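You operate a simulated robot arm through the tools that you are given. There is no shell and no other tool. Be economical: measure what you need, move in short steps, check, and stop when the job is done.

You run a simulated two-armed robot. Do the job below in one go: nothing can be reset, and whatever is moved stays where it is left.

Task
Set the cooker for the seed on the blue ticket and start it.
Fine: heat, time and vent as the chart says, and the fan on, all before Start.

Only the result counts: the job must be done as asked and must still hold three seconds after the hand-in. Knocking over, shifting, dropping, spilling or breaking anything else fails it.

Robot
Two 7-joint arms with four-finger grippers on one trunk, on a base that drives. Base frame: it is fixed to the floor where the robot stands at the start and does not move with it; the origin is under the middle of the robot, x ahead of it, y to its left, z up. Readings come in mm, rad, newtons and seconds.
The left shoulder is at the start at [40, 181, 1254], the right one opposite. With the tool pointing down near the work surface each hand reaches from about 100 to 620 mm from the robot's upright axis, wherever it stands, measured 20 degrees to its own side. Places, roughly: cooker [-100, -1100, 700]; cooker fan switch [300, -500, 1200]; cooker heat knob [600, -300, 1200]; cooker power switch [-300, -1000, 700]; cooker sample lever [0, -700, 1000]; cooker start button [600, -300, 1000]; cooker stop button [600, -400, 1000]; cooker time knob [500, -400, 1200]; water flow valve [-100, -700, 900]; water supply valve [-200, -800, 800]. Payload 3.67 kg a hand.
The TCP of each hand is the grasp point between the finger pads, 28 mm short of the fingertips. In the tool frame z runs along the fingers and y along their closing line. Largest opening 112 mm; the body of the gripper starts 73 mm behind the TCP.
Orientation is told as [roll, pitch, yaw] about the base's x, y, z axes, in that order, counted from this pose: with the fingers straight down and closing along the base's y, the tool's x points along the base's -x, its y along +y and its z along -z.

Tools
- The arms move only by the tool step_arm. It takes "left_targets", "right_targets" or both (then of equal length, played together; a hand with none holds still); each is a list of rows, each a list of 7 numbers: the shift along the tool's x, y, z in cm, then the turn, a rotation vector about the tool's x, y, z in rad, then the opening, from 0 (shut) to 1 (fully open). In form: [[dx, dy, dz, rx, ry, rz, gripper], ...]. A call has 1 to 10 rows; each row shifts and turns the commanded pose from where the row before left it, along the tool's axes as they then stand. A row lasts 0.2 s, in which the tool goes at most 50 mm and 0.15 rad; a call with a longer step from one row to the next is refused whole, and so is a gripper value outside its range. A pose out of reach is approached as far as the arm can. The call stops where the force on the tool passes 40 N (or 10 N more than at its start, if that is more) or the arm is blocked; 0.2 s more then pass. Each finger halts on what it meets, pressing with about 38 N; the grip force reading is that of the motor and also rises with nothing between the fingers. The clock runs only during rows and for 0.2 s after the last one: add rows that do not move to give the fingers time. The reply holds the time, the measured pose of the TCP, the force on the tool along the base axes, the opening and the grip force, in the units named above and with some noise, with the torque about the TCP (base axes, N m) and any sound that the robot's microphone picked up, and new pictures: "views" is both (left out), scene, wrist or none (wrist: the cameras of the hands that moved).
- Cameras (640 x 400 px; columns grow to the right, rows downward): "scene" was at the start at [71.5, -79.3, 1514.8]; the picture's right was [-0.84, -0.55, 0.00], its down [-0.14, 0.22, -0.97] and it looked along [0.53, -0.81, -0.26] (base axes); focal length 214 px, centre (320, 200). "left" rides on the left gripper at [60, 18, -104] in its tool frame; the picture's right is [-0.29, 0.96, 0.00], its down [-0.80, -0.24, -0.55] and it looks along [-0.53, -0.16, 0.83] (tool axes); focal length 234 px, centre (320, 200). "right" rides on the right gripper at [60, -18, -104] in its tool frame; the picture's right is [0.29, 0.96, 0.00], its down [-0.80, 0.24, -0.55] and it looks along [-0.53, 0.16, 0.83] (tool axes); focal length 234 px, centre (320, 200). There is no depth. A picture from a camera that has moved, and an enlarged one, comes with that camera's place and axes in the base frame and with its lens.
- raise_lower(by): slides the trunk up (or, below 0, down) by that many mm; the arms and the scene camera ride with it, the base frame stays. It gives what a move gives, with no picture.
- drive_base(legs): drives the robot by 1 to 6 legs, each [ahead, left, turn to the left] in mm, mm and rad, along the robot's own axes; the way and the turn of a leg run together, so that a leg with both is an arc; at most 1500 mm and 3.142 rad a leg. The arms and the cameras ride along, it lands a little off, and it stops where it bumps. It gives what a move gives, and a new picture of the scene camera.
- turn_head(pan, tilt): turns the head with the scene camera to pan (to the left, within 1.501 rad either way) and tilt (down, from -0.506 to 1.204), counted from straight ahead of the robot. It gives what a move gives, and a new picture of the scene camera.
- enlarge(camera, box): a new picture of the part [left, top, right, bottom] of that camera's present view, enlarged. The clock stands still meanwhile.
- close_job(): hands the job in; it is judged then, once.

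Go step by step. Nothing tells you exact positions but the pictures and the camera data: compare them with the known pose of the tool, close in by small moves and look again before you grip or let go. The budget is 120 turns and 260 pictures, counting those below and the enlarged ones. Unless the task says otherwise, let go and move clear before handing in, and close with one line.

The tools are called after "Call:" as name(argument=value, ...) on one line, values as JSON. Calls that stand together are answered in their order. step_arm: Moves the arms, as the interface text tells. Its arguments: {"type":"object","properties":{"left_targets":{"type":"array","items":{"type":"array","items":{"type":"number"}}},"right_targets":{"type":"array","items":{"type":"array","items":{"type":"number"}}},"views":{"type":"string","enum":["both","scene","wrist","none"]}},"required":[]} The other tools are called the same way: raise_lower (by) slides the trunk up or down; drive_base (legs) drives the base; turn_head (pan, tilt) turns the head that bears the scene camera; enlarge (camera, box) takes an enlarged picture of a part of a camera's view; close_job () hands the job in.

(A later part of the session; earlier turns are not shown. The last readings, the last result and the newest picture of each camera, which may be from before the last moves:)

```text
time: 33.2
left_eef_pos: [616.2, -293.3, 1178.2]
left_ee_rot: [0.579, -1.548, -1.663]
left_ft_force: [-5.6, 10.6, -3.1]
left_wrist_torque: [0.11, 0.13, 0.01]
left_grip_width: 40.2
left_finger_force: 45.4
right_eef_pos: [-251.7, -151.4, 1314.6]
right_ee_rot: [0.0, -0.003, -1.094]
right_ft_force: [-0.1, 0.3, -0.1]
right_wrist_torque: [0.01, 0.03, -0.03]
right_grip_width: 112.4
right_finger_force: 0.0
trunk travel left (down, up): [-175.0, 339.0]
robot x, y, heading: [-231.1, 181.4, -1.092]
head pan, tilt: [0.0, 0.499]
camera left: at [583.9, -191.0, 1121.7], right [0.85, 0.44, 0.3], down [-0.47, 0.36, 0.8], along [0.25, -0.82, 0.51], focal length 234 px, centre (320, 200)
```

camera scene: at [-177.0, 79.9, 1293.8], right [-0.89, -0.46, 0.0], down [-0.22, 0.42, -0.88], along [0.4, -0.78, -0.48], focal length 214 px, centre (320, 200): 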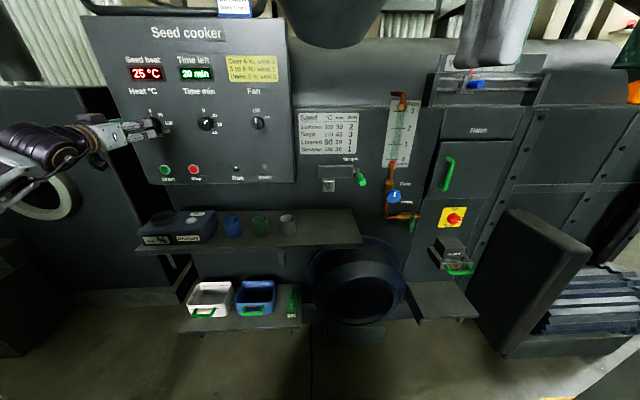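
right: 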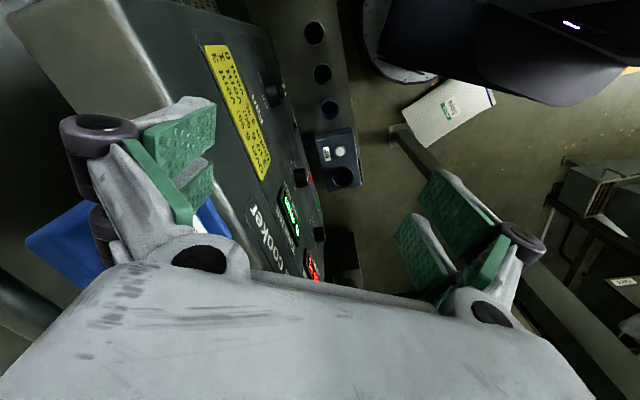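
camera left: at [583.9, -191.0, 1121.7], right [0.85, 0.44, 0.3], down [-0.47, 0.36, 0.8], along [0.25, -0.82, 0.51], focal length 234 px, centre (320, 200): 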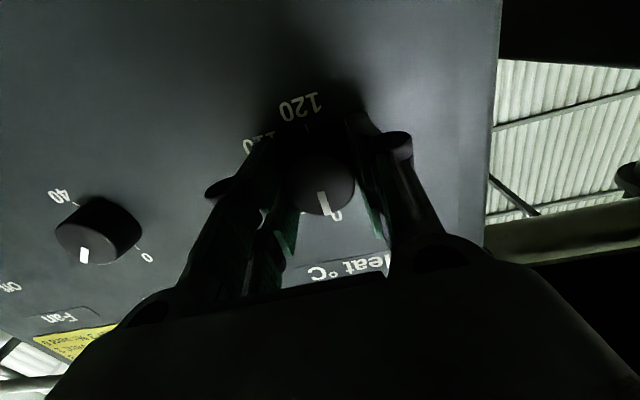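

Gripped (40 mm). Turning clockwise 45° to 90 °C.

Call:
step_arm(left_targets=[[0, 0, -0.1, 0, 0, 0.13, 0.2], [0, 0, 0, 0, 0, 0.13, 0.2], [0, 0, 0, 0, 0, 0.13, 0.2], [0, 0, 0, 0, 0, 0.13, 0.2], [0, 0, 0, 0, 0, 0.13, 0.2], [0, 0, 0, 0, 0, 0.13, 0.2]], views="wrist")

Call:
enlarge(camera="left", box=[220, 80, 420, 280])

Call:
enlarge(camera="scene", box=[100, 50, 300, 190])

```text
time: 34.0
left_eef_pos: [616.7, -293.2, 1179.4]
left_ee_rot: [1.525, -1.195, -2.615]
left_ft_force: [-1.3, 1.0, -2.6]
left_wrist_torque: [-0.5, -0.3, 0.28]
left_grip_width: 39.6
left_finger_force: 45.2
right_eef_pos: [-251.3, -153.4, 1312.6]
right_ee_rot: [0.0, 0.0, -1.095]
right_ft_force: [-0.6, 0.6, 0.2]
right_wrist_torque: [0.0, 0.02, -0.02]
right_grip_width: 112.0
right_finger_force: 0.0
trunk travel left (down, up): [-175.0, 339.0]
robot x, y, heading: [-226.7, 180.0, -1.094]
head pan, tilt: [0.0, 0.499]
stopped in row 4 (left hand): the force on the tool passed its limit at 55 N (the readings are from after the stop); the commanded pose is now the measured one
camera left: at [602.2, -182.1, 1132.8], right [0.7, 0.36, 0.62], down [-0.71, 0.24, 0.66], along [0.09, -0.9, 0.42], focal length 234 px, centre (320, 200)
```

left: 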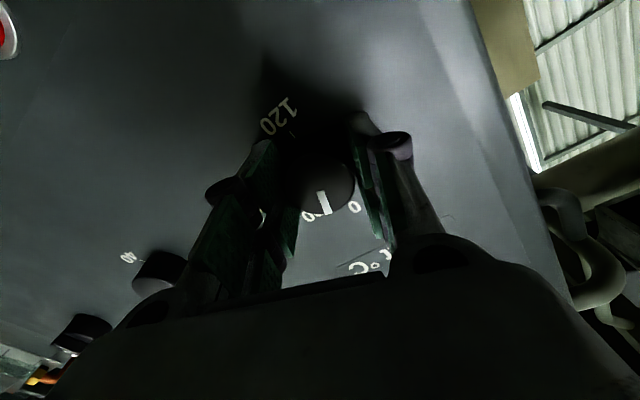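

```text
2.00 times, centred on (320, 180) of left
camera zoom: at [602.2, -182.1, 1132.8], right [0.7, 0.36, 0.62], down [-0.71, 0.24, 0.66], along [0.09, -0.9, 0.42], focal length 468 px, centre (320, 240)
```

zoom: 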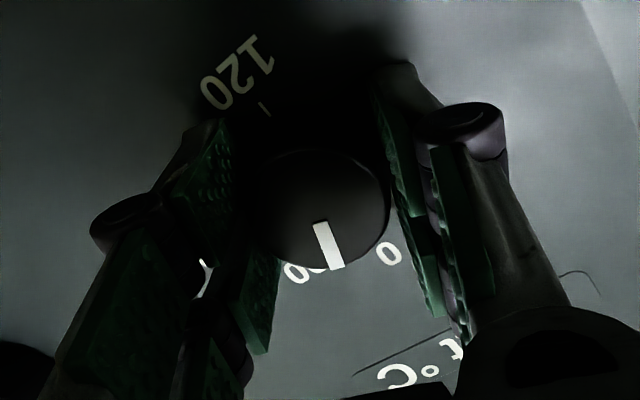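

```text
2.86 times, centred on (200, 120) of scene
camera zoom: at [-177.8, 79.5, 1293.9], right [-0.89, -0.46, 0.0], down [-0.22, 0.43, -0.88], along [0.4, -0.78, -0.48], focal length 613 px, centre (663, 429)
```

zoom: 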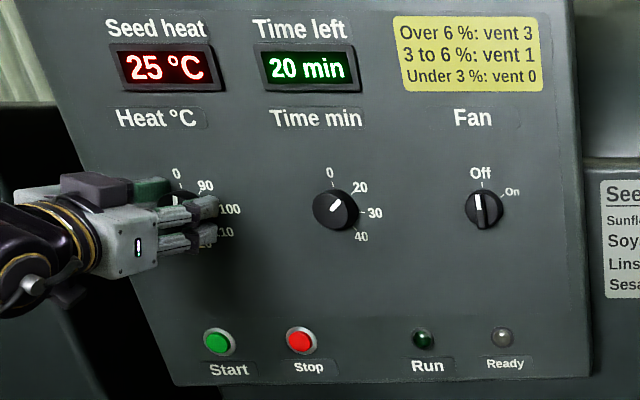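

Turned about 0.37 rad before a force stop. Backing the tips off slightly and continuing the rest (~0.41 rad).

Call:
step_arm(left_targets=[[0, 0, -0.15, 0, 0, 0, 0.2], [0, 0, 0, 0, 0, 0.1, 0.2], [0, 0, 0, 0, 0, 0.1, 0.2], [0, 0, 0, 0, 0, 0.1, 0.2], [0, 0, 0, 0, 0, 0.1, 0.2]], views="wrist")

Call:
enlarge(camera="left", box=[220, 80, 420, 280])

```text
time: 35.2
left_eef_pos: [618.1, -293.5, 1180.0]
left_ee_rot: [1.549, -0.795, -2.638]
left_ft_force: [8.8, -7.5, 2.8]
left_wrist_torque: [0.58, 0.35, 0.98]
left_grip_width: 39.5
left_finger_force: 44.3
right_eef_pos: [-250.1, -153.9, 1312.4]
right_ee_rot: [-0.003, 0.002, -1.093]
right_ft_force: [-0.5, -0.1, -0.3]
right_wrist_torque: [0.0, 0.02, -0.01]
right_grip_width: 111.9
right_finger_force: 0.0
trunk travel left (down, up): [-175.0, 339.0]
robot x, y, heading: [-229.0, 179.4, -1.091]
head pan, tilt: [0.0, 0.499]
camera left: at [616.5, -174.5, 1151.9], right [0.43, 0.21, 0.88], down [-0.9, 0.14, 0.41], along [-0.04, -0.97, 0.25], focal length 234 px, centre (320, 200)
```

left: 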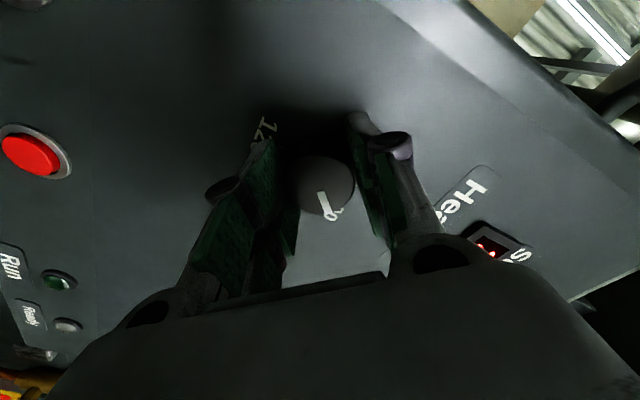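

```text
2.00 times, centred on (320, 180) of left
camera zoom: at [616.5, -174.5, 1151.9], right [0.43, 0.21, 0.88], down [-0.9, 0.14, 0.41], along [-0.04, -0.97, 0.25], focal length 468 px, centre (320, 240)
```

zoom: 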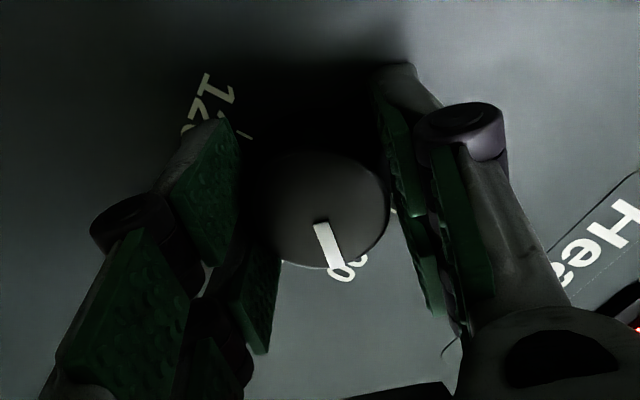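

Pointer lines up with 90. Releasing, backing off 9 cm, straightening and checking.

Call:
step_arm(left_targets=[[0, 0, 0, 0, 0, 0, 0.6], [0, 0, 0, 0, 0, 0, 0.6], [0, 0, -3, 0, 0, 0, 0.6], [0, 0, -4, 0, 0, -0.13, 0.6], [0, 0, -2, 0, 0, -0.13, 0.6], [0, 0, 0, 0, 0, -0.13, 0.6], [0, 0, 0, 0, 0, -0.13, 0.6], [0, 0, 0, 0, 0, -0.13, 0.6], [0, 0, 0, 0, 0, -0.13, 0.6]], views="wrist")

Call:
enlarge(camera="left", box=[240, 50, 400, 200])

```text
time: 37.2
left_eef_pos: [574.8, -213.6, 1184.0]
left_ee_rot: [-0.447, -1.552, -0.638]
left_ft_force: [0.5, -0.3, 0.7]
left_wrist_torque: [0.0, 0.04, 0.05]
left_grip_width: 67.0
left_finger_force: 0.0
right_eef_pos: [-252.6, -152.5, 1313.0]
right_ee_rot: [0.0, -0.002, -1.094]
right_ft_force: [0.1, 0.8, 0.0]
right_wrist_torque: [-0.01, -0.01, -0.01]
right_grip_width: 111.9
right_finger_force: 0.0
trunk travel left (down, up): [-175.0, 339.0]
robot x, y, heading: [-230.1, 178.5, -1.093]
head pan, tilt: [0.0, 0.499]
camera left: at [540.6, -111.0, 1124.2], right [0.85, 0.44, 0.28], down [-0.46, 0.37, 0.81], along [0.25, -0.82, 0.52], focal length 234 px, centre (320, 200)
```

left: 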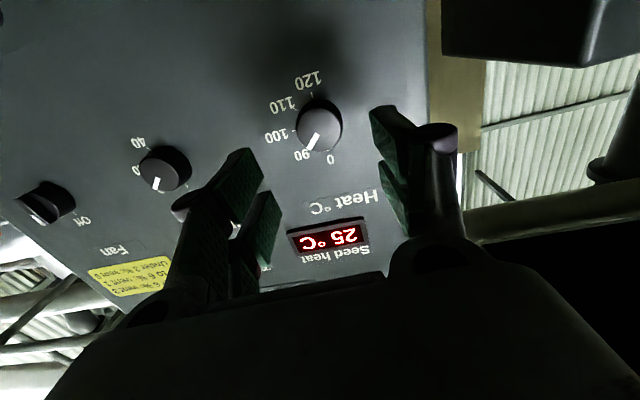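

```text
2.67 times, centred on (320, 125) of left
camera zoom: at [540.6, -111.0, 1124.2], right [0.85, 0.44, 0.28], down [-0.46, 0.37, 0.81], along [0.25, -0.82, 0.52], focal length 624 px, centre (320, 400)
```

zoom: 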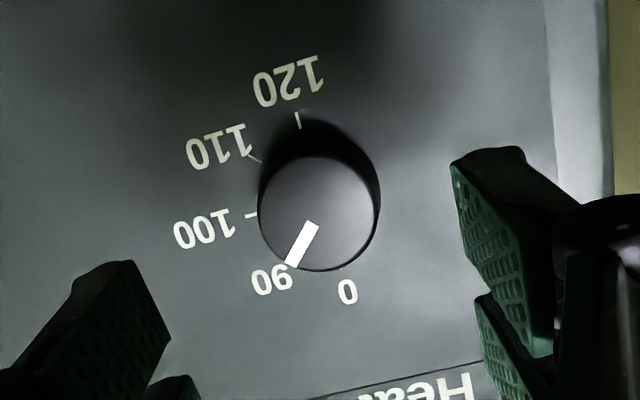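

Heat is at 90, time at 20. Moving right to the fan switch.

Call:
step_arm(left_targets=[[0, -4.5, 0, 0, 0, 0, 0.6], [0, -4.5, 0, 0, 0, 0, 0.6], [0, -4.5, 0, 0, 0, 0, 0.6], [0, -4.5, 0, 0, 0, 0, 0.6], [0, -4.5, 0, 0, 0, 0, 0.6], [0, -4.5, 0, 0, 0, 0, 0.6], [0, -4.5, 0, 0, 0, 0, 0.6], [0, -1.7, 0, 0, 0, 0, 0.6]], views="both")

Call:
enlarge(camera="scene", box=[100, 50, 300, 190])

```text
time: 39.0
left_eef_pos: [281.0, -366.0, 1182.4]
left_ee_rot: [-0.367, -1.556, -0.721]
left_ft_force: [0.4, 0.2, -0.3]
left_wrist_torque: [0.01, -0.03, 0.0]
left_grip_width: 66.9
left_finger_force: 0.1
right_eef_pos: [-251.8, -152.3, 1312.9]
right_ee_rot: [0.002, 0.001, -1.093]
right_ft_force: [0.3, 0.5, -0.5]
right_wrist_torque: [-0.01, 0.02, -0.02]
right_grip_width: 111.9
right_finger_force: 0.0
trunk travel left (down, up): [-175.0, 339.0]
robot x, y, heading: [-226.8, 180.0, -1.091]
head pan, tilt: [0.0, 0.499]
camera scene: at [-178.2, 79.7, 1293.8], right [-0.89, -0.46, 0.0], down [-0.22, 0.43, -0.88], along [0.4, -0.78, -0.48], focal length 214 px, centre (320, 200)
camera left: at [248.1, -263.9, 1124.3], right [0.85, 0.44, 0.28], down [-0.46, 0.37, 0.81], along [0.25, -0.82, 0.52], focal length 234 px, centre (320, 200)
```

scene: 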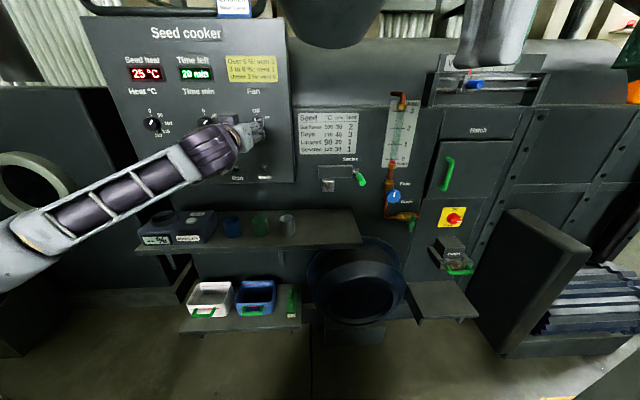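
left: 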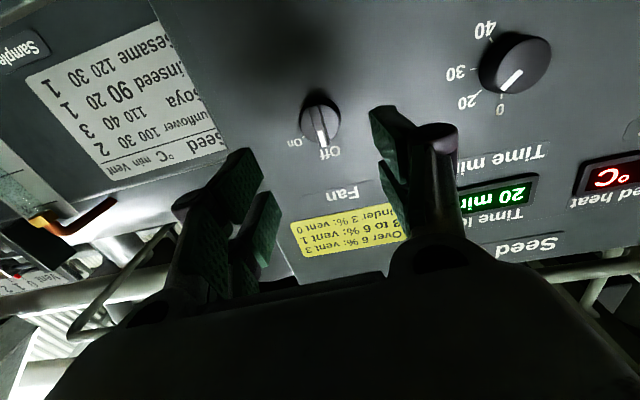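

```text
2.86 times, centred on (200, 120) of scene
camera zoom: at [-178.2, 79.7, 1293.8], right [-0.89, -0.46, 0.0], down [-0.22, 0.43, -0.88], along [0.4, -0.78, -0.48], focal length 613 px, centre (663, 429)
```

zoom: 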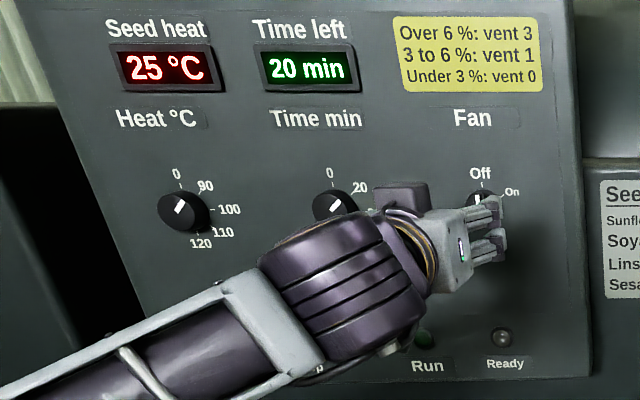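

Fan switch is centred ahead. Advancing and closing on it.

Call:
step_arm(left_targets=[[-0.2, 0, 4, 0, 0, 0, 0.6], [0, 0, 2.5, 0, 0, 0, 0.6], [0, 0, 2, 0, 0, 0, 0.6], [0, 0, 0, 0, 0, 0, 0.45], [0, 0, 0, 0, 0, 0, 0.2], [0, 0, 0, 0, 0, 0, 0.1]], views="wrist")

Call:
enlarge(camera="left", box=[220, 80, 420, 280])

```text
time: 40.4
left_eef_pos: [321.2, -443.9, 1184.9]
left_ee_rot: [-0.348, -1.555, -0.737]
left_ft_force: [-0.4, 0.1, 0.5]
left_wrist_torque: [0.0, 0.03, -0.02]
left_grip_width: 11.4
left_finger_force: 0.0
right_eef_pos: [-253.6, -152.8, 1311.7]
right_ee_rot: [0.0, 0.0, -1.094]
right_ft_force: [0.6, -0.2, -1.4]
right_wrist_torque: [0.0, -0.01, 0.02]
right_grip_width: 112.2
right_finger_force: 0.1
trunk travel left (down, up): [-175.0, 339.0]
robot x, y, heading: [-229.8, 175.1, -1.091]
head pan, tilt: [0.0, 0.499]
camera left: at [288.3, -340.9, 1125.7], right [0.85, 0.44, 0.28], down [-0.46, 0.37, 0.81], along [0.25, -0.82, 0.52], focal length 234 px, centre (320, 200)
```

left: 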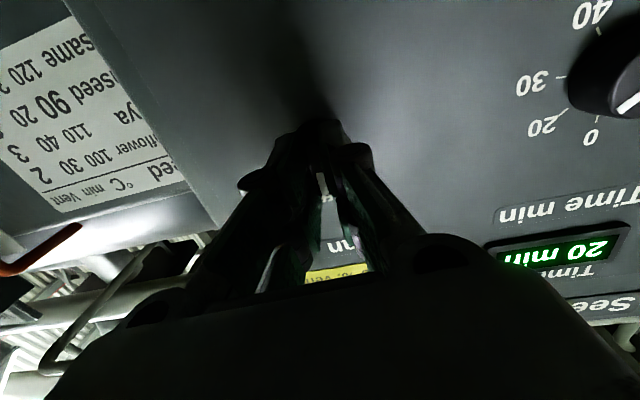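

```text
2.00 times, centred on (320, 180) of left
camera zoom: at [288.3, -340.9, 1125.7], right [0.85, 0.44, 0.28], down [-0.46, 0.37, 0.81], along [0.25, -0.82, 0.52], focal length 468 px, centre (320, 240)
```

zoom: 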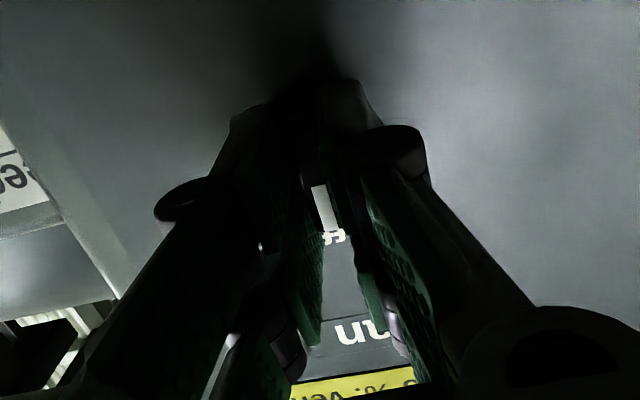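

The rib is between the fingers; closing fully and turning clockwise.

Call:
step_arm(left_targets=[[0, 0, 0, 0, 0, 0, 0], [0, 0, 0, 0, 0, 0, 0], [0, 0, 0, 0, 0, 0.13, 0], [0, 0, 0, 0, 0, 0.13, 0], [0, 0, 0, 0, 0, 0.13, 0], [0, 0, 0, 0, 0, 0.13, 0], [0, 0, 0, 0, 0, 0.13, 0], [0, 0, 0, 0, 0, 0.13, 0]], views="wrist")

Call:
enlarge(camera="left", box=[220, 80, 420, 280])

Call:
enlarge(camera="scene", box=[200, 80, 300, 150])

```text
time: 42.2
left_eef_pos: [319.8, -444.9, 1183.2]
left_ee_rot: [1.544, -0.795, -2.64]
left_ft_force: [-1.3, -0.3, -8.6]
left_wrist_torque: [0.78, 0.51, 1.21]
left_grip_width: 10.0
left_finger_force: 44.7
right_eef_pos: [-252.0, -153.8, 1311.7]
right_ee_rot: [0.0, 0.001, -1.095]
right_ft_force: [-0.3, 0.7, 0.5]
right_wrist_torque: [-0.02, -0.02, 0.0]
right_grip_width: 112.4
right_finger_force: 0.0
trunk travel left (down, up): [-175.0, 339.0]
robot x, y, heading: [-225.3, 182.9, -1.088]
head pan, tilt: [0.0, 0.499]
camera left: at [319.2, -325.2, 1155.0], right [0.43, 0.21, 0.88], down [-0.9, 0.14, 0.41], along [-0.04, -0.97, 0.25], focal length 234 px, centre (320, 200)
```

left: 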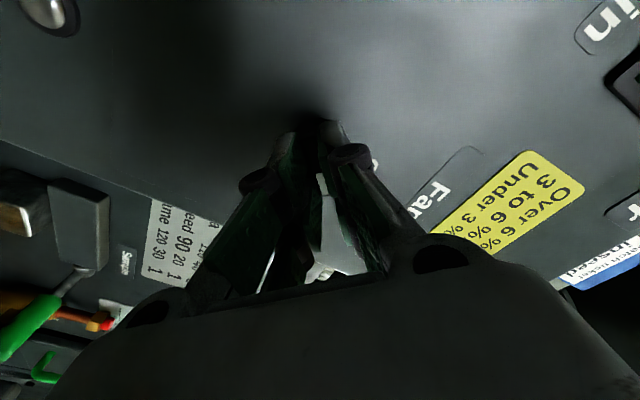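

```text
2.00 times, centred on (320, 180) of left
camera zoom: at [319.2, -325.2, 1155.0], right [0.43, 0.21, 0.88], down [-0.9, 0.14, 0.41], along [-0.04, -0.97, 0.25], focal length 468 px, centre (320, 240)
```

zoom: 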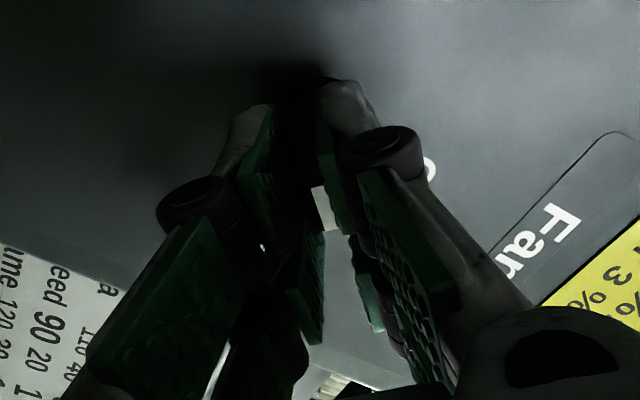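

```text
5.71 times, centred on (250, 115) of scene
camera zoom: at [-177.5, 78.3, 1293.6], right [-0.89, -0.46, 0.0], down [-0.22, 0.43, -0.88], along [0.4, -0.78, -0.48], focal length 1226 px, centre (720, 686)
```

zoom: 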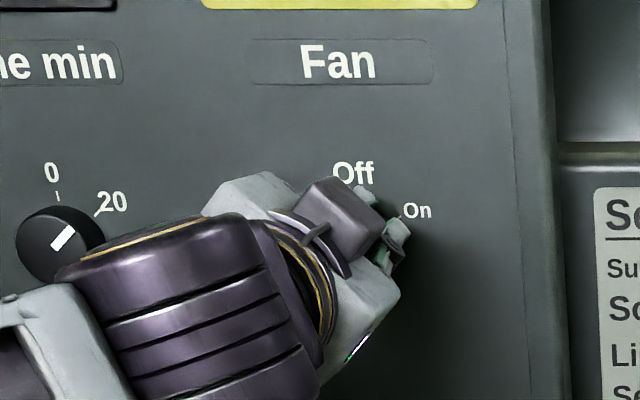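

It is turning with the hand (~45°). The On mark looks nearer 60°, so a bit further.

Call:
step_arm(left_targets=[[0, 0, 0, 0, 0, 0.13, 0], [0, 0, 0, 0, 0, 0.13, 0]], views="wrist")

Call:
enlarge(camera="left", box=[220, 80, 420, 280])

```text
time: 42.8
left_eef_pos: [319.2, -445.8, 1182.6]
left_ee_rot: [1.549, -0.534, -2.648]
left_ft_force: [-6.0, 1.3, -14.8]
left_wrist_torque: [0.68, 0.4, 1.34]
left_grip_width: 10.0
left_finger_force: 45.1
right_eef_pos: [-252.1, -154.0, 1313.3]
right_ee_rot: [0.001, 0.002, -1.096]
right_ft_force: [-0.2, 0.4, 0.0]
right_wrist_torque: [0.0, -0.03, -0.03]
right_grip_width: 112.2
right_finger_force: 0.1
trunk travel left (down, up): [-175.0, 339.0]
robot x, y, heading: [-229.5, 184.1, -1.096]
head pan, tilt: [0.0, 0.499]
camera left: at [324.1, -323.0, 1169.6], right [0.22, 0.09, 0.97], down [-0.97, 0.11, 0.21], along [-0.09, -0.99, 0.12], focal length 234 px, centre (320, 200)
```

left: 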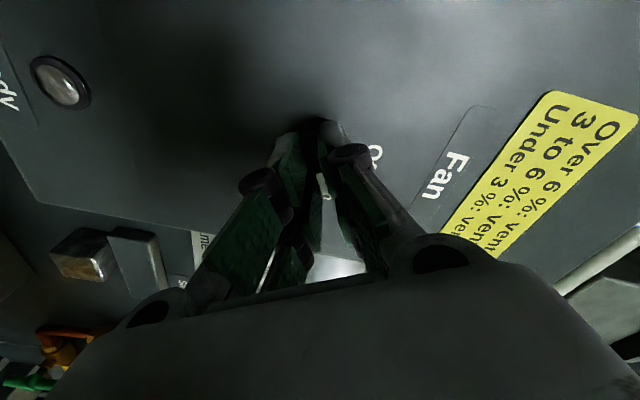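

```text
2.00 times, centred on (320, 180) of left
camera zoom: at [324.1, -323.0, 1169.6], right [0.22, 0.09, 0.97], down [-0.97, 0.11, 0.21], along [-0.09, -0.99, 0.12], focal length 468 px, centre (320, 240)
```

zoom: 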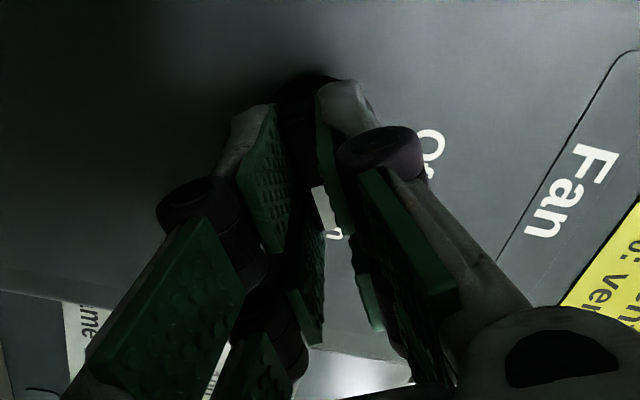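

The pointer now lines up with "On". Releasing and backing off to check.

Call:
step_arm(left_targets=[[0, 0, 0, 0, 0, 0, 0.3], [0, 0, 0, 0, 0, 0, 0.5], [0, 0, -4, 0, 0, 0, 0.5], [0, 0, -5, 0, 0, -0.13, 0.5], [0, 0, 0, 0, 0, -0.15, 0.5], [0, 0, 0, 0, 0, -0.15, 0.5], [0, 0, 0, 0, 0, -0.15, 0.5], [0, 0, 0, 0, 0, -0.15, 0.5], [0, 0, 0, 0, 0, -0.15, 0.5], [0, 0, 0, 0, 0, -0.15, 0.5]], views="wrist")

Call:
enlarge(camera="left", box=[240, 50, 400, 200])

```text
time: 45.0
left_eef_pos: [278.5, -363.9, 1187.0]
left_ee_rot: [0.193, -1.555, -1.279]
left_ft_force: [0.3, 0.8, 1.4]
left_wrist_torque: [-0.02, -0.01, 0.04]
left_grip_width: 56.0
left_finger_force: 0.0
right_eef_pos: [-251.4, -152.7, 1313.1]
right_ee_rot: [-0.002, -0.001, -1.094]
right_ft_force: [-0.4, -0.4, 0.7]
right_wrist_torque: [-0.01, 0.01, -0.01]
right_grip_width: 111.9
right_finger_force: 0.0
trunk travel left (down, up): [-175.0, 339.0]
robot x, y, heading: [-228.3, 179.6, -1.091]
head pan, tilt: [0.0, 0.499]
camera left: at [244.6, -261.4, 1128.4], right [0.85, 0.44, 0.29], down [-0.47, 0.37, 0.81], along [0.25, -0.82, 0.52], focal length 234 px, centre (320, 200)
```

left: 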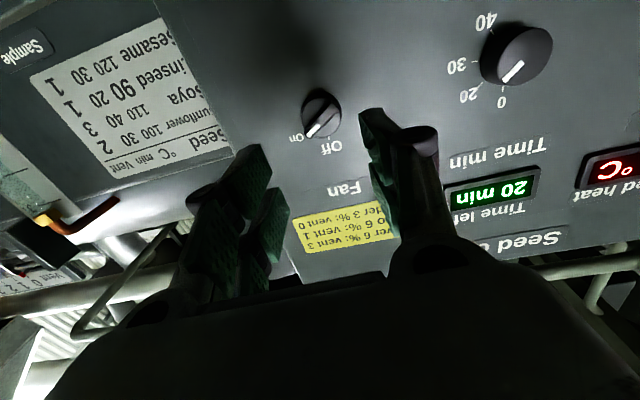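

```text
2.67 times, centred on (320, 125) of left
camera zoom: at [244.6, -261.4, 1128.4], right [0.85, 0.44, 0.29], down [-0.47, 0.37, 0.81], along [0.25, -0.82, 0.52], focal length 624 px, centre (320, 400)
```

zoom: 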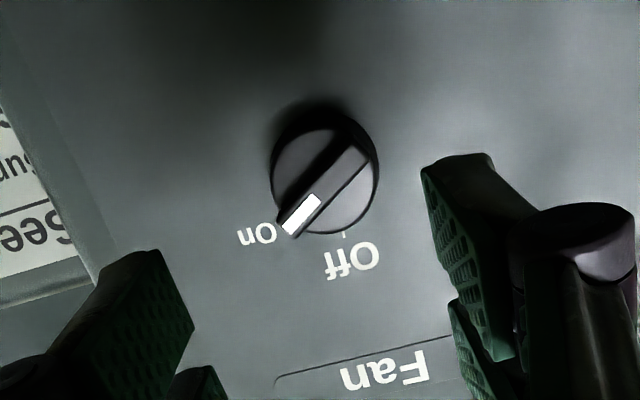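

Fan is On. Next the vent slider: zooming in on it.

Call:
turn_head(pan=-0.5, tilt=0.2)

Call:
enlarge(camera="scene", box=[240, 110, 440, 235])

```text
time: 45.9
left_eef_pos: [277.3, -363.9, 1186.7]
left_ee_rot: [0.379, -1.552, -1.466]
left_ft_force: [-0.5, 0.5, 0.4]
left_wrist_torque: [0.02, 0.02, 0.0]
left_grip_width: 56.1
left_finger_force: 0.2
right_eef_pos: [-252.7, -151.9, 1313.5]
right_ee_rot: [-0.001, 0.0, -1.094]
right_ft_force: [-0.3, 0.2, -0.1]
right_wrist_torque: [0.0, 0.03, -0.02]
right_grip_width: 112.1
right_finger_force: 0.0
trunk travel left (down, up): [-175.0, 339.0]
robot x, y, heading: [-230.8, 181.3, -1.094]
head pan, tilt: [-0.499, 0.201]
camera scene: at [-221.7, 67.0, 1321.4], right [-1.0, 0.02, 0.0], down [0.0, 0.2, -0.98], along [-0.02, -0.98, -0.2], focal length 214 px, centre (320, 200)
```

scene: 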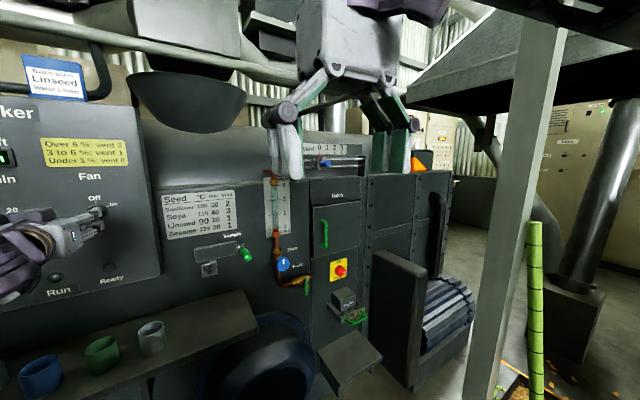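

```text
3.20 times, centred on (340, 172) of scene
camera zoom: at [-221.7, 67.0, 1321.4], right [-1.0, 0.02, 0.0], down [0.0, 0.2, -0.98], along [-0.02, -0.98, -0.2], focal length 686 px, centre (256, 288)
```

zoom: 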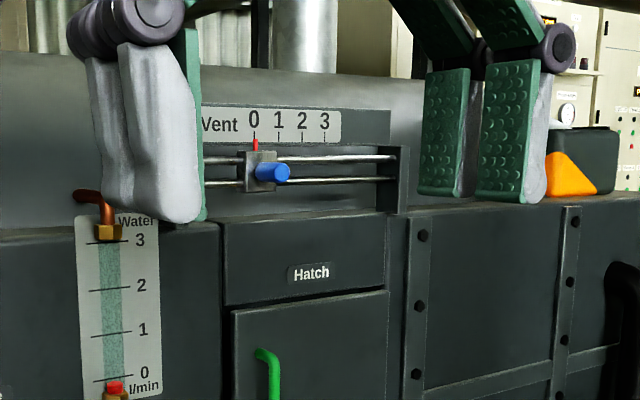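

Vent slider: blue peg on rods at 0, about F 630, L −623, z 1293, spacing ≈ 38 mm per mark. I'll retract the left hand, turn the right hand to point forward, and then drive right.

Call:
step_arm(left_targets=[[0, 0, -2, 0, 0, 0, 0.5], [0, 0, -2, 0, 0, 0, 0.5], [0, 0, -1, 0, 0, 0, 0.5], [0, 0, 0, 0, 0, 0, 0.5], [0, 0, 0, 0, 0, 0, 0.5], [0, 0, 0, 0, 0, 0, 0.5], [0, 0, 0, 0, 0, 0, 0.5], [0, 0, 0, 0, 0, 0, 0.5], [0, 0, 0, 0, 0, 0, 0.5], [0, 0, 0, 0, 0, 0, 0.5]], right_targets=[[-4, -2, 0, 0, -0.15, 0, 0.6], [-4, -2, 0, 0, -0.15, 0, 0.6], [-3, -2, 0, 0, -0.15, 0, 0.6], [0, -2, 0, 0, -0.15, 0, 0.6], [0, -2, 0, 0, -0.15, 0, 0.6], [0, -2, 0, 0, -0.15, 0, 0.6], [0, -2, 0, 0, -0.15, 0, 0.6], [0, -2, 0, 0, -0.15, 0, 0.6], [0, -2, 0, 0, -0.15, 0, 0.6], [0, -2, 0, 0, -0.15, 0, 0.6]], views="none")

Call:
raise_lower(by=80)

Call:
drive_base(legs=[[0, -250, 0]])

```text
time: 48.1
left_eef_pos: [253.7, -320.2, 1186.9]
left_ee_rot: [0.337, -1.552, -1.424]
left_ft_force: [0.1, 0.4, 0.1]
left_wrist_torque: [-0.01, -0.04, -0.01]
left_grip_width: 56.0
left_finger_force: 0.1
right_eef_pos: [-379.8, -343.1, 1326.5]
right_ee_rot: [-0.058, -1.498, -1.04]
right_ft_force: [0.3, -0.8, -2.1]
right_wrist_torque: [-0.08, -0.08, 0.09]
right_grip_width: 67.0
right_finger_force: 0.0
trunk travel left (down, up): [-175.0, 339.0]
robot x, y, heading: [-227.3, 180.3, -1.089]
head pan, tilt: [-0.499, 0.201]
```

```text
time: 49.3
left_eef_pos: [254.2, -320.3, 1267.6]
left_ee_rot: [0.329, -1.554, -1.415]
left_ft_force: [-0.3, -0.7, -0.3]
left_wrist_torque: [-0.02, 0.02, 0.02]
left_grip_width: 56.2
left_finger_force: 0.0
right_eef_pos: [-380.4, -342.1, 1406.8]
right_ee_rot: [-0.006, -1.499, -1.089]
right_ft_force: [0.5, -0.2, -0.9]
right_wrist_torque: [-0.01, -0.01, 0.03]
right_grip_width: 67.3
right_finger_force: 0.1
trunk travel left (down, up): [-255.0, 259.0]
robot x, y, heading: [-228.2, 179.8, -1.096]
head pan, tilt: [-0.499, 0.201]
```

```text
time: 51.1
left_eef_pos: [36.4, -431.3, 1268.0]
left_ee_rot: [0.338, -1.555, -1.421]
left_ft_force: [-0.5, 0.5, -0.3]
left_wrist_torque: [0.0, 0.0, 0.02]
left_grip_width: 55.9
left_finger_force: 0.1
right_eef_pos: [-598.1, -456.8, 1406.8]
right_ee_rot: [-0.006, -1.499, -1.085]
right_ft_force: [0.3, -0.7, -0.9]
right_wrist_torque: [-0.02, -0.01, 0.03]
right_grip_width: 67.2
right_finger_force: 0.1
trunk travel left (down, up): [-255.0, 259.0]
robot x, y, heading: [-448.2, 65.9, -1.091]
head pan, tilt: [-0.499, 0.201]
camera scene: at [-441.3, -47.2, 1401.2], right [-1.0, 0.02, 0.0], down [0.0, 0.2, -0.98], along [-0.02, -0.98, -0.2], focal length 214 px, centre (320, 200)
```

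scene: 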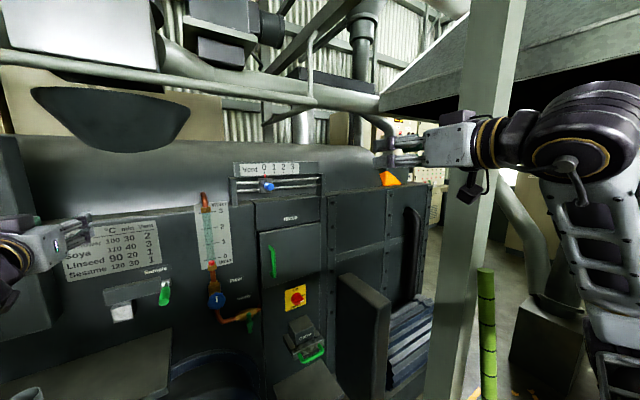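

Moving the right hand to in front of the vent peg, standing off.

Call:
step_arm(right_targets=[[1.3, 1.3, 4, 0, -0.07, 0, 0.5], [1.3, 1.3, 4, 0, 0, 0, 0.5], [1.3, 1.3, 4, 0, 0, 0, 0.5], [1.3, 1.3, 4, 0, 0, 0, 0.5], [1.3, 1.3, 4, 0, 0, 0, 0.5], [1.3, 1.3, 4, 0, 0, 0, 0.5], [1.3, 1.3, 4, 0, 0, 0, 0.5], [1.3, 1.3, 4, 0, 0, 0, 0.5], [1, 1.3, 4, 0, 0, 0, 0.5]], views="both")

```text
time: 53.1
left_eef_pos: [38.5, -434.9, 1266.7]
left_ee_rot: [0.24, -1.55, -1.323]
left_ft_force: [0.0, 0.2, 0.6]
left_wrist_torque: [-0.01, -0.02, 0.0]
left_grip_width: 55.9
left_finger_force: 0.1
right_eef_pos: [-325.0, -719.8, 1289.7]
right_ee_rot: [-0.355, -1.566, -0.737]
right_ft_force: [-0.6, -0.5, -0.5]
right_wrist_torque: [-0.03, -0.03, 0.0]
right_grip_width: 56.0
right_finger_force: 0.0
trunk travel left (down, up): [-255.0, 259.0]
robot x, y, heading: [-449.7, 63.4, -1.09]
head pan, tilt: [-0.499, 0.201]
camera scene: at [-438.8, -48.9, 1401.0], right [-1.0, 0.02, 0.0], down [0.0, 0.2, -0.98], along [-0.02, -0.98, -0.2], focal length 214 px, centre (320, 200)
camera right: at [-388.2, -635.3, 1229.1], right [0.85, 0.44, -0.29], down [-0.04, 0.6, 0.8], along [0.53, -0.67, 0.53], focal length 234 px, centre (320, 200)
```

scene: 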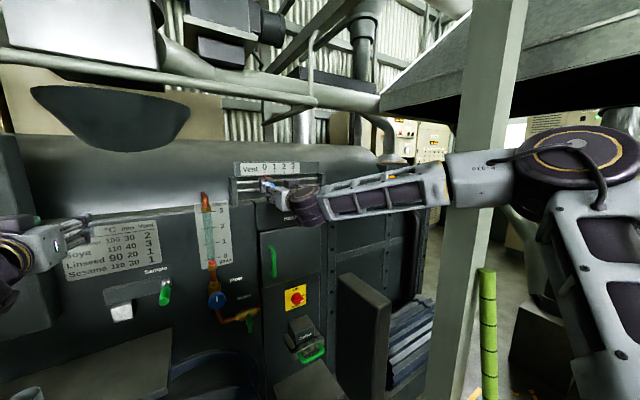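
right: 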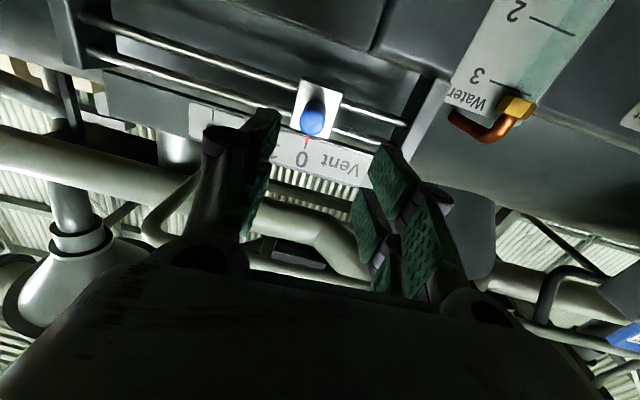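

Peg is about 130 mm ahead, 8 mm to the right of centre. Advancing 105 mm and checking.

Call:
step_arm(right_targets=[[0, -0.8, 4, 0, 0, 0, 0.5], [0, 0, 4, 0, 0, 0, 0.5], [0, 0, 2.5, 0, 0, 0, 0.5]], views="wrist")

```text
time: 54.0
left_eef_pos: [36.6, -433.5, 1268.0]
left_ee_rot: [0.339, -1.554, -1.424]
left_ft_force: [-0.2, -0.8, 0.9]
left_wrist_torque: [-0.01, -0.02, -0.02]
left_grip_width: 55.8
left_finger_force: 0.1
right_eef_pos: [-285.8, -816.6, 1287.3]
right_ee_rot: [0.222, -1.568, -1.312]
right_ft_force: [0.6, 0.3, -0.2]
right_wrist_torque: [0.02, 0.0, 0.01]
right_grip_width: 56.0
right_finger_force: 0.1
trunk travel left (down, up): [-255.0, 259.0]
robot x, y, heading: [-449.1, 66.9, -1.094]
head pan, tilt: [-0.499, 0.201]
camera right: at [-349.1, -731.4, 1227.9], right [0.85, 0.44, -0.29], down [-0.04, 0.6, 0.8], along [0.53, -0.67, 0.53], focal length 234 px, centre (320, 200)
```

right: 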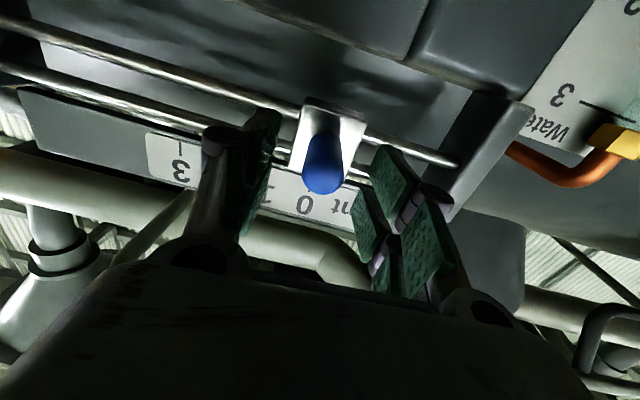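

Tips are about 14 mm past the peg's end. Another 10 mm, then grip.

Call:
step_arm(right_targets=[[0, 0, 1, 0, 0, 0, 0.5], [0, 0, 0, 0, 0, 0, 0.3], [0, 0, 0, 0, 0, 0, 0], [0, 0, 0, 0, 0, 0, 0]], views="wrist")

```text
time: 55.0
left_eef_pos: [36.2, -432.1, 1269.3]
left_ee_rot: [0.299, -1.553, -1.381]
left_ft_force: [-0.7, -0.5, 0.4]
left_wrist_torque: [0.01, 0.0, -0.03]
left_grip_width: 56.2
left_finger_force: 0.1
right_eef_pos: [-279.4, -825.5, 1288.0]
right_ee_rot: [-0.438, -1.566, -0.649]
right_ft_force: [1.6, -0.1, -1.2]
right_wrist_torque: [-0.02, -0.08, 0.75]
right_grip_width: 23.8
right_finger_force: 44.7
trunk travel left (down, up): [-255.0, 259.0]
robot x, y, heading: [-447.1, 64.9, -1.085]
head pan, tilt: [-0.499, 0.201]
camera right: at [-343.4, -739.7, 1228.9], right [0.85, 0.45, -0.29], down [-0.04, 0.6, 0.8], along [0.53, -0.66, 0.53], focal length 234 px, centre (320, 200)
```

right: 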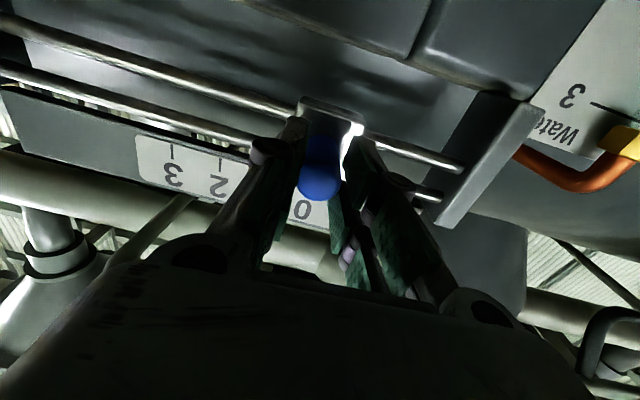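

Gripped the peg. Sliding right 37 mm.

Call:
step_arm(right_targets=[[0, -1, 0, 0, 0, 0, 0], [0, -1, 0, 0, 0, 0, 0], [0, -1, 0, 0, 0, 0, 0], [0, -0.7, 0, 0, 0, 0, 0]], views="wrist")

Call:
enlarge(camera="scene", box=[220, 150, 330, 210])

Call:
enlarge(camera="right", box=[120, 80, 440, 280])

```text
time: 56.0
left_eef_pos: [38.0, -433.0, 1266.4]
left_ee_rot: [0.291, -1.554, -1.373]
left_ft_force: [-0.1, -0.6, -0.8]
left_wrist_torque: [0.02, 0.04, 0.01]
left_grip_width: 56.1
left_finger_force: 0.0
right_eef_pos: [-313.4, -844.5, 1287.4]
right_ee_rot: [0.047, -1.568, -1.136]
right_ft_force: [3.9, -8.0, -0.3]
right_wrist_torque: [-0.34, -0.31, 0.69]
right_grip_width: 23.8
right_finger_force: 45.1
trunk travel left (down, up): [-255.0, 259.0]
robot x, y, heading: [-447.5, 66.5, -1.092]
head pan, tilt: [-0.499, 0.201]
camera right: at [-377.1, -759.2, 1229.0], right [0.85, 0.44, -0.29], down [-0.04, 0.6, 0.8], along [0.53, -0.67, 0.53], focal length 234 px, centre (320, 200)
```

right: 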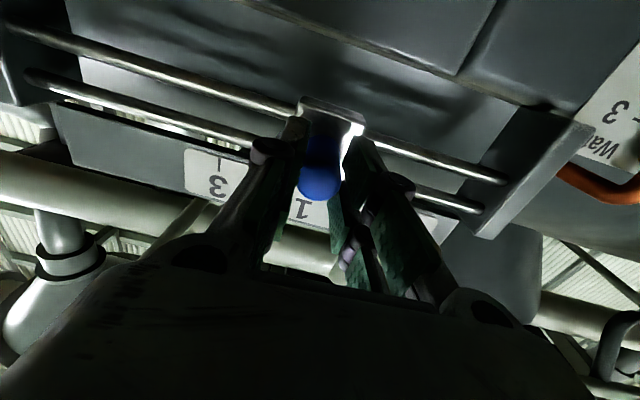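

```text
5.82 times, centred on (275, 180) of scene
camera zoom: at [-440.1, -48.5, 1401.1], right [-1.0, 0.02, 0.0], down [0.0, 0.2, -0.98], along [-0.02, -0.98, -0.2], focal length 1248 px, centre (582, 316)
```

zoom: 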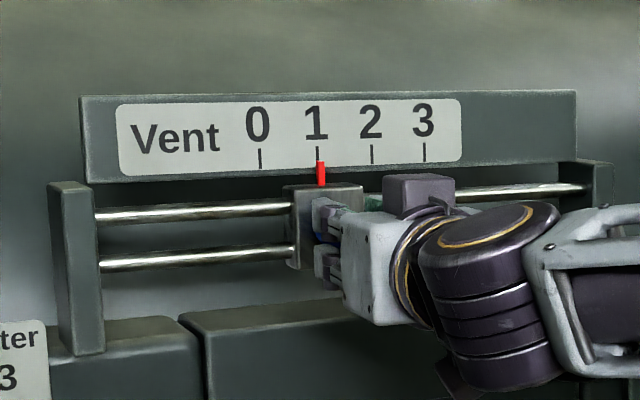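

```text
2.00 times, centred on (280, 180) of right
camera zoom: at [-377.1, -759.2, 1229.0], right [0.85, 0.44, -0.29], down [-0.04, 0.6, 0.8], along [0.53, -0.67, 0.53], focal length 468 px, centre (400, 240)
```

zoom: 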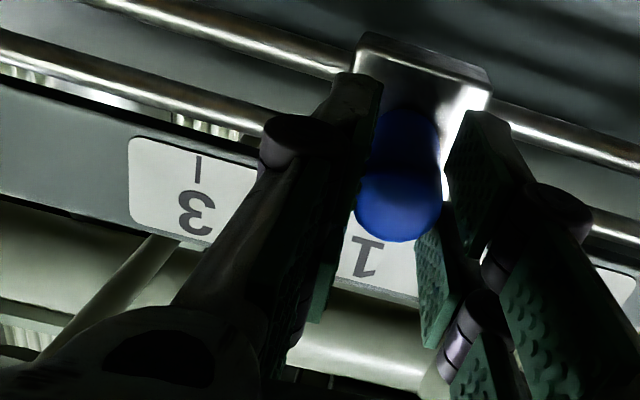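

Pointer sits at 1. Releasing and backing away.

Call:
step_arm(right_targets=[[0, 0, 0, 0, 0, 0, 0.3], [0, 0, 0, 0, 0, 0, 0.5], [0, 0, -3, 0, 0, 0, 0.5], [0, 0, -4, 0, 0, 0, 0.5], [0, 0, -4, 0, 0, 0, 0.5], [0, 0, -4, 0, 0, 0, 0.5]], views="wrist")

Call:
enlarge(camera="scene", box=[220, 150, 330, 210])

```text
time: 57.4
left_eef_pos: [35.2, -432.4, 1269.0]
left_ee_rot: [0.384, -1.555, -1.466]
left_ft_force: [-0.3, 0.6, 0.9]
left_wrist_torque: [0.03, -0.03, 0.04]
left_grip_width: 55.9
left_finger_force: 0.0
right_eef_pos: [-385.3, -711.4, 1287.9]
right_ee_rot: [-2.764, -1.568, 1.675]
right_ft_force: [-0.3, 0.0, 0.3]
right_wrist_torque: [0.0, -0.03, 0.01]
right_grip_width: 56.2
right_finger_force: 0.1
trunk travel left (down, up): [-255.0, 259.0]
robot x, y, heading: [-450.1, 61.7, -1.09]
head pan, tilt: [-0.499, 0.201]
camera right: at [-448.8, -626.4, 1229.3], right [0.85, 0.44, -0.29], down [-0.04, 0.6, 0.8], along [0.53, -0.66, 0.53], focal length 234 px, centre (320, 200)
```

right: 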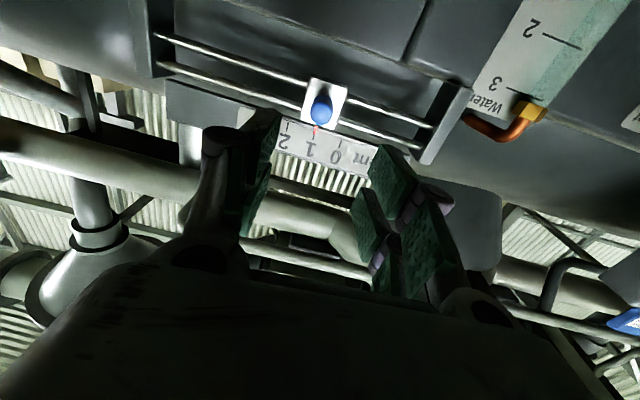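

```text
5.82 times, centred on (275, 180) of scene
camera zoom: at [-442.4, -45.6, 1401.4], right [-1.0, 0.02, 0.0], down [0.0, 0.2, -0.98], along [-0.02, -0.98, -0.2], focal length 1248 px, centre (582, 316)
```

zoom: 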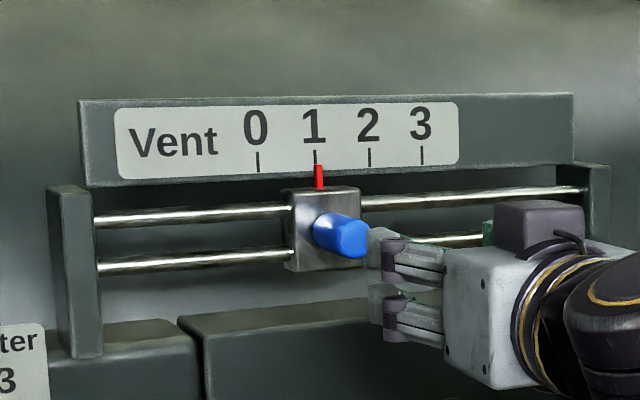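

Checking the pointer from the wrist camera too.

Call:
enlarge(camera="right", box=[270, 70, 380, 180])

```text
3.64 times, centred on (325, 125) of right
camera zoom: at [-448.8, -626.4, 1229.3], right [0.85, 0.44, -0.29], down [-0.04, 0.6, 0.8], along [0.53, -0.66, 0.53], focal length 852 px, centre (302, 473)
```

zoom: 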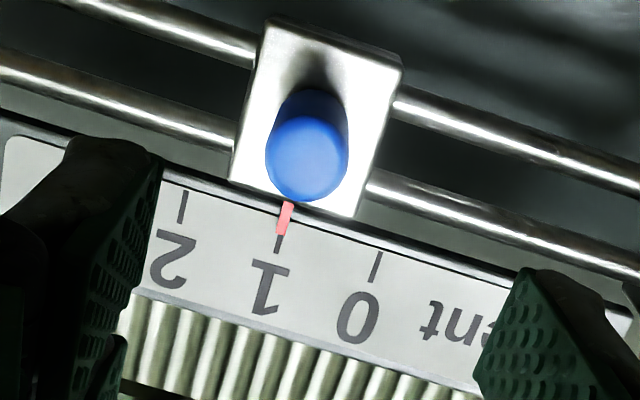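

Vent is exactly at 1. Now back left to the panel for Start; then lower the trunk moderately and look.

Call:
step_arm(left_targets=[[0, 0, 0, 0, 0, 0, 0.2], [0, 0, 0, 0, 0, 0, 0]], right_targets=[[0, 0, -4, 0, 0, 0, 0.3], [0, 0, -4, 0, 0, 0, 0.3]], views="none")

Call:
drive_base(legs=[[0, 300, 0]])

Call:
turn_head(pan=0.2, tilt=0.6)

```text
time: 58.0
left_eef_pos: [36.1, -431.5, 1268.5]
left_ee_rot: [0.374, -1.554, -1.455]
left_ft_force: [0.0, 0.8, -0.5]
left_wrist_torque: [0.02, -0.04, 0.0]
left_grip_width: 0.0
left_finger_force: 20.8
right_eef_pos: [-421.0, -641.0, 1290.5]
right_ee_rot: [-1.292, -1.572, 0.204]
right_ft_force: [0.2, -0.6, 0.9]
right_wrist_torque: [0.02, 0.03, 0.01]
right_grip_width: 33.6
right_finger_force: 0.1
trunk travel left (down, up): [-255.0, 259.0]
robot x, y, heading: [-449.9, 66.5, -1.095]
head pan, tilt: [-0.499, 0.201]
```

```text
time: 60.0
left_eef_pos: [305.9, -290.8, 1267.5]
left_ee_rot: [0.311, -1.554, -1.389]
left_ft_force: [0.3, 0.2, 0.7]
left_wrist_torque: [0.0, -0.04, 0.01]
left_grip_width: 0.0
left_finger_force: 35.8
right_eef_pos: [-151.3, -502.6, 1289.2]
right_ee_rot: [-0.461, -1.566, -0.625]
right_ft_force: [-0.2, 0.1, 0.5]
right_wrist_torque: [0.01, 0.0, -0.01]
right_grip_width: 33.5
right_finger_force: 0.1
trunk travel left (down, up): [-255.0, 259.0]
robot x, y, heading: [-183.8, 205.9, -1.084]
head pan, tilt: [-0.499, 0.201]
camera scene: at [-174.3, 92.8, 1401.2], right [-1.0, 0.01, 0.0], down [0.0, 0.2, -0.98], along [-0.01, -0.98, -0.2], focal length 214 px, centre (320, 200)
```

scene: 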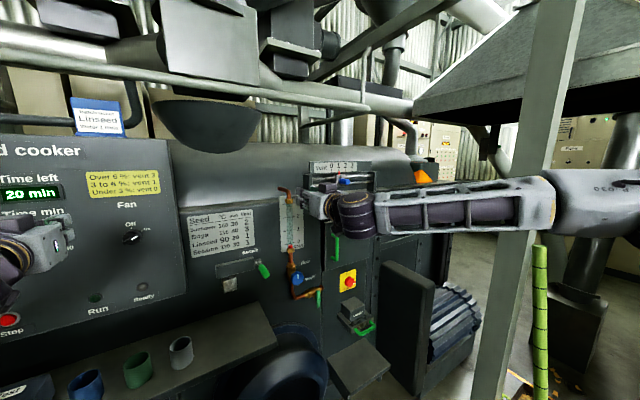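

```text
time: 61.1
left_eef_pos: [306.0, -290.3, 1267.6]
left_ee_rot: [0.313, -1.554, -1.392]
left_ft_force: [0.0, -0.3, -0.3]
left_wrist_torque: [0.04, 0.0, 0.02]
left_grip_width: 0.0
left_finger_force: 35.9
right_eef_pos: [-151.3, -502.4, 1289.9]
right_ee_rot: [-0.375, -1.568, -0.709]
right_ft_force: [0.0, 0.1, 0.2]
right_wrist_torque: [0.03, -0.01, -0.03]
right_grip_width: 33.8
right_finger_force: 0.0
trunk travel left (down, up): [-255.0, 259.0]
robot x, y, heading: [-184.7, 203.7, -1.085]
head pan, tilt: [0.201, 0.6]
camera scene: at [-117.2, 117.5, 1364.5], right [-0.77, -0.63, 0.0], down [-0.36, 0.44, -0.83], along [0.52, -0.64, -0.56], focal length 214 px, centre (320, 200)
```

scene: 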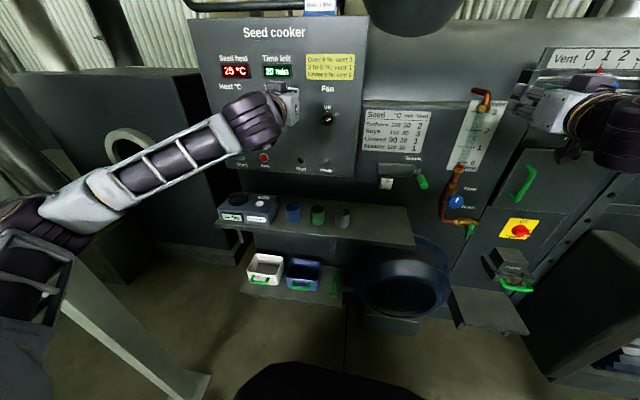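

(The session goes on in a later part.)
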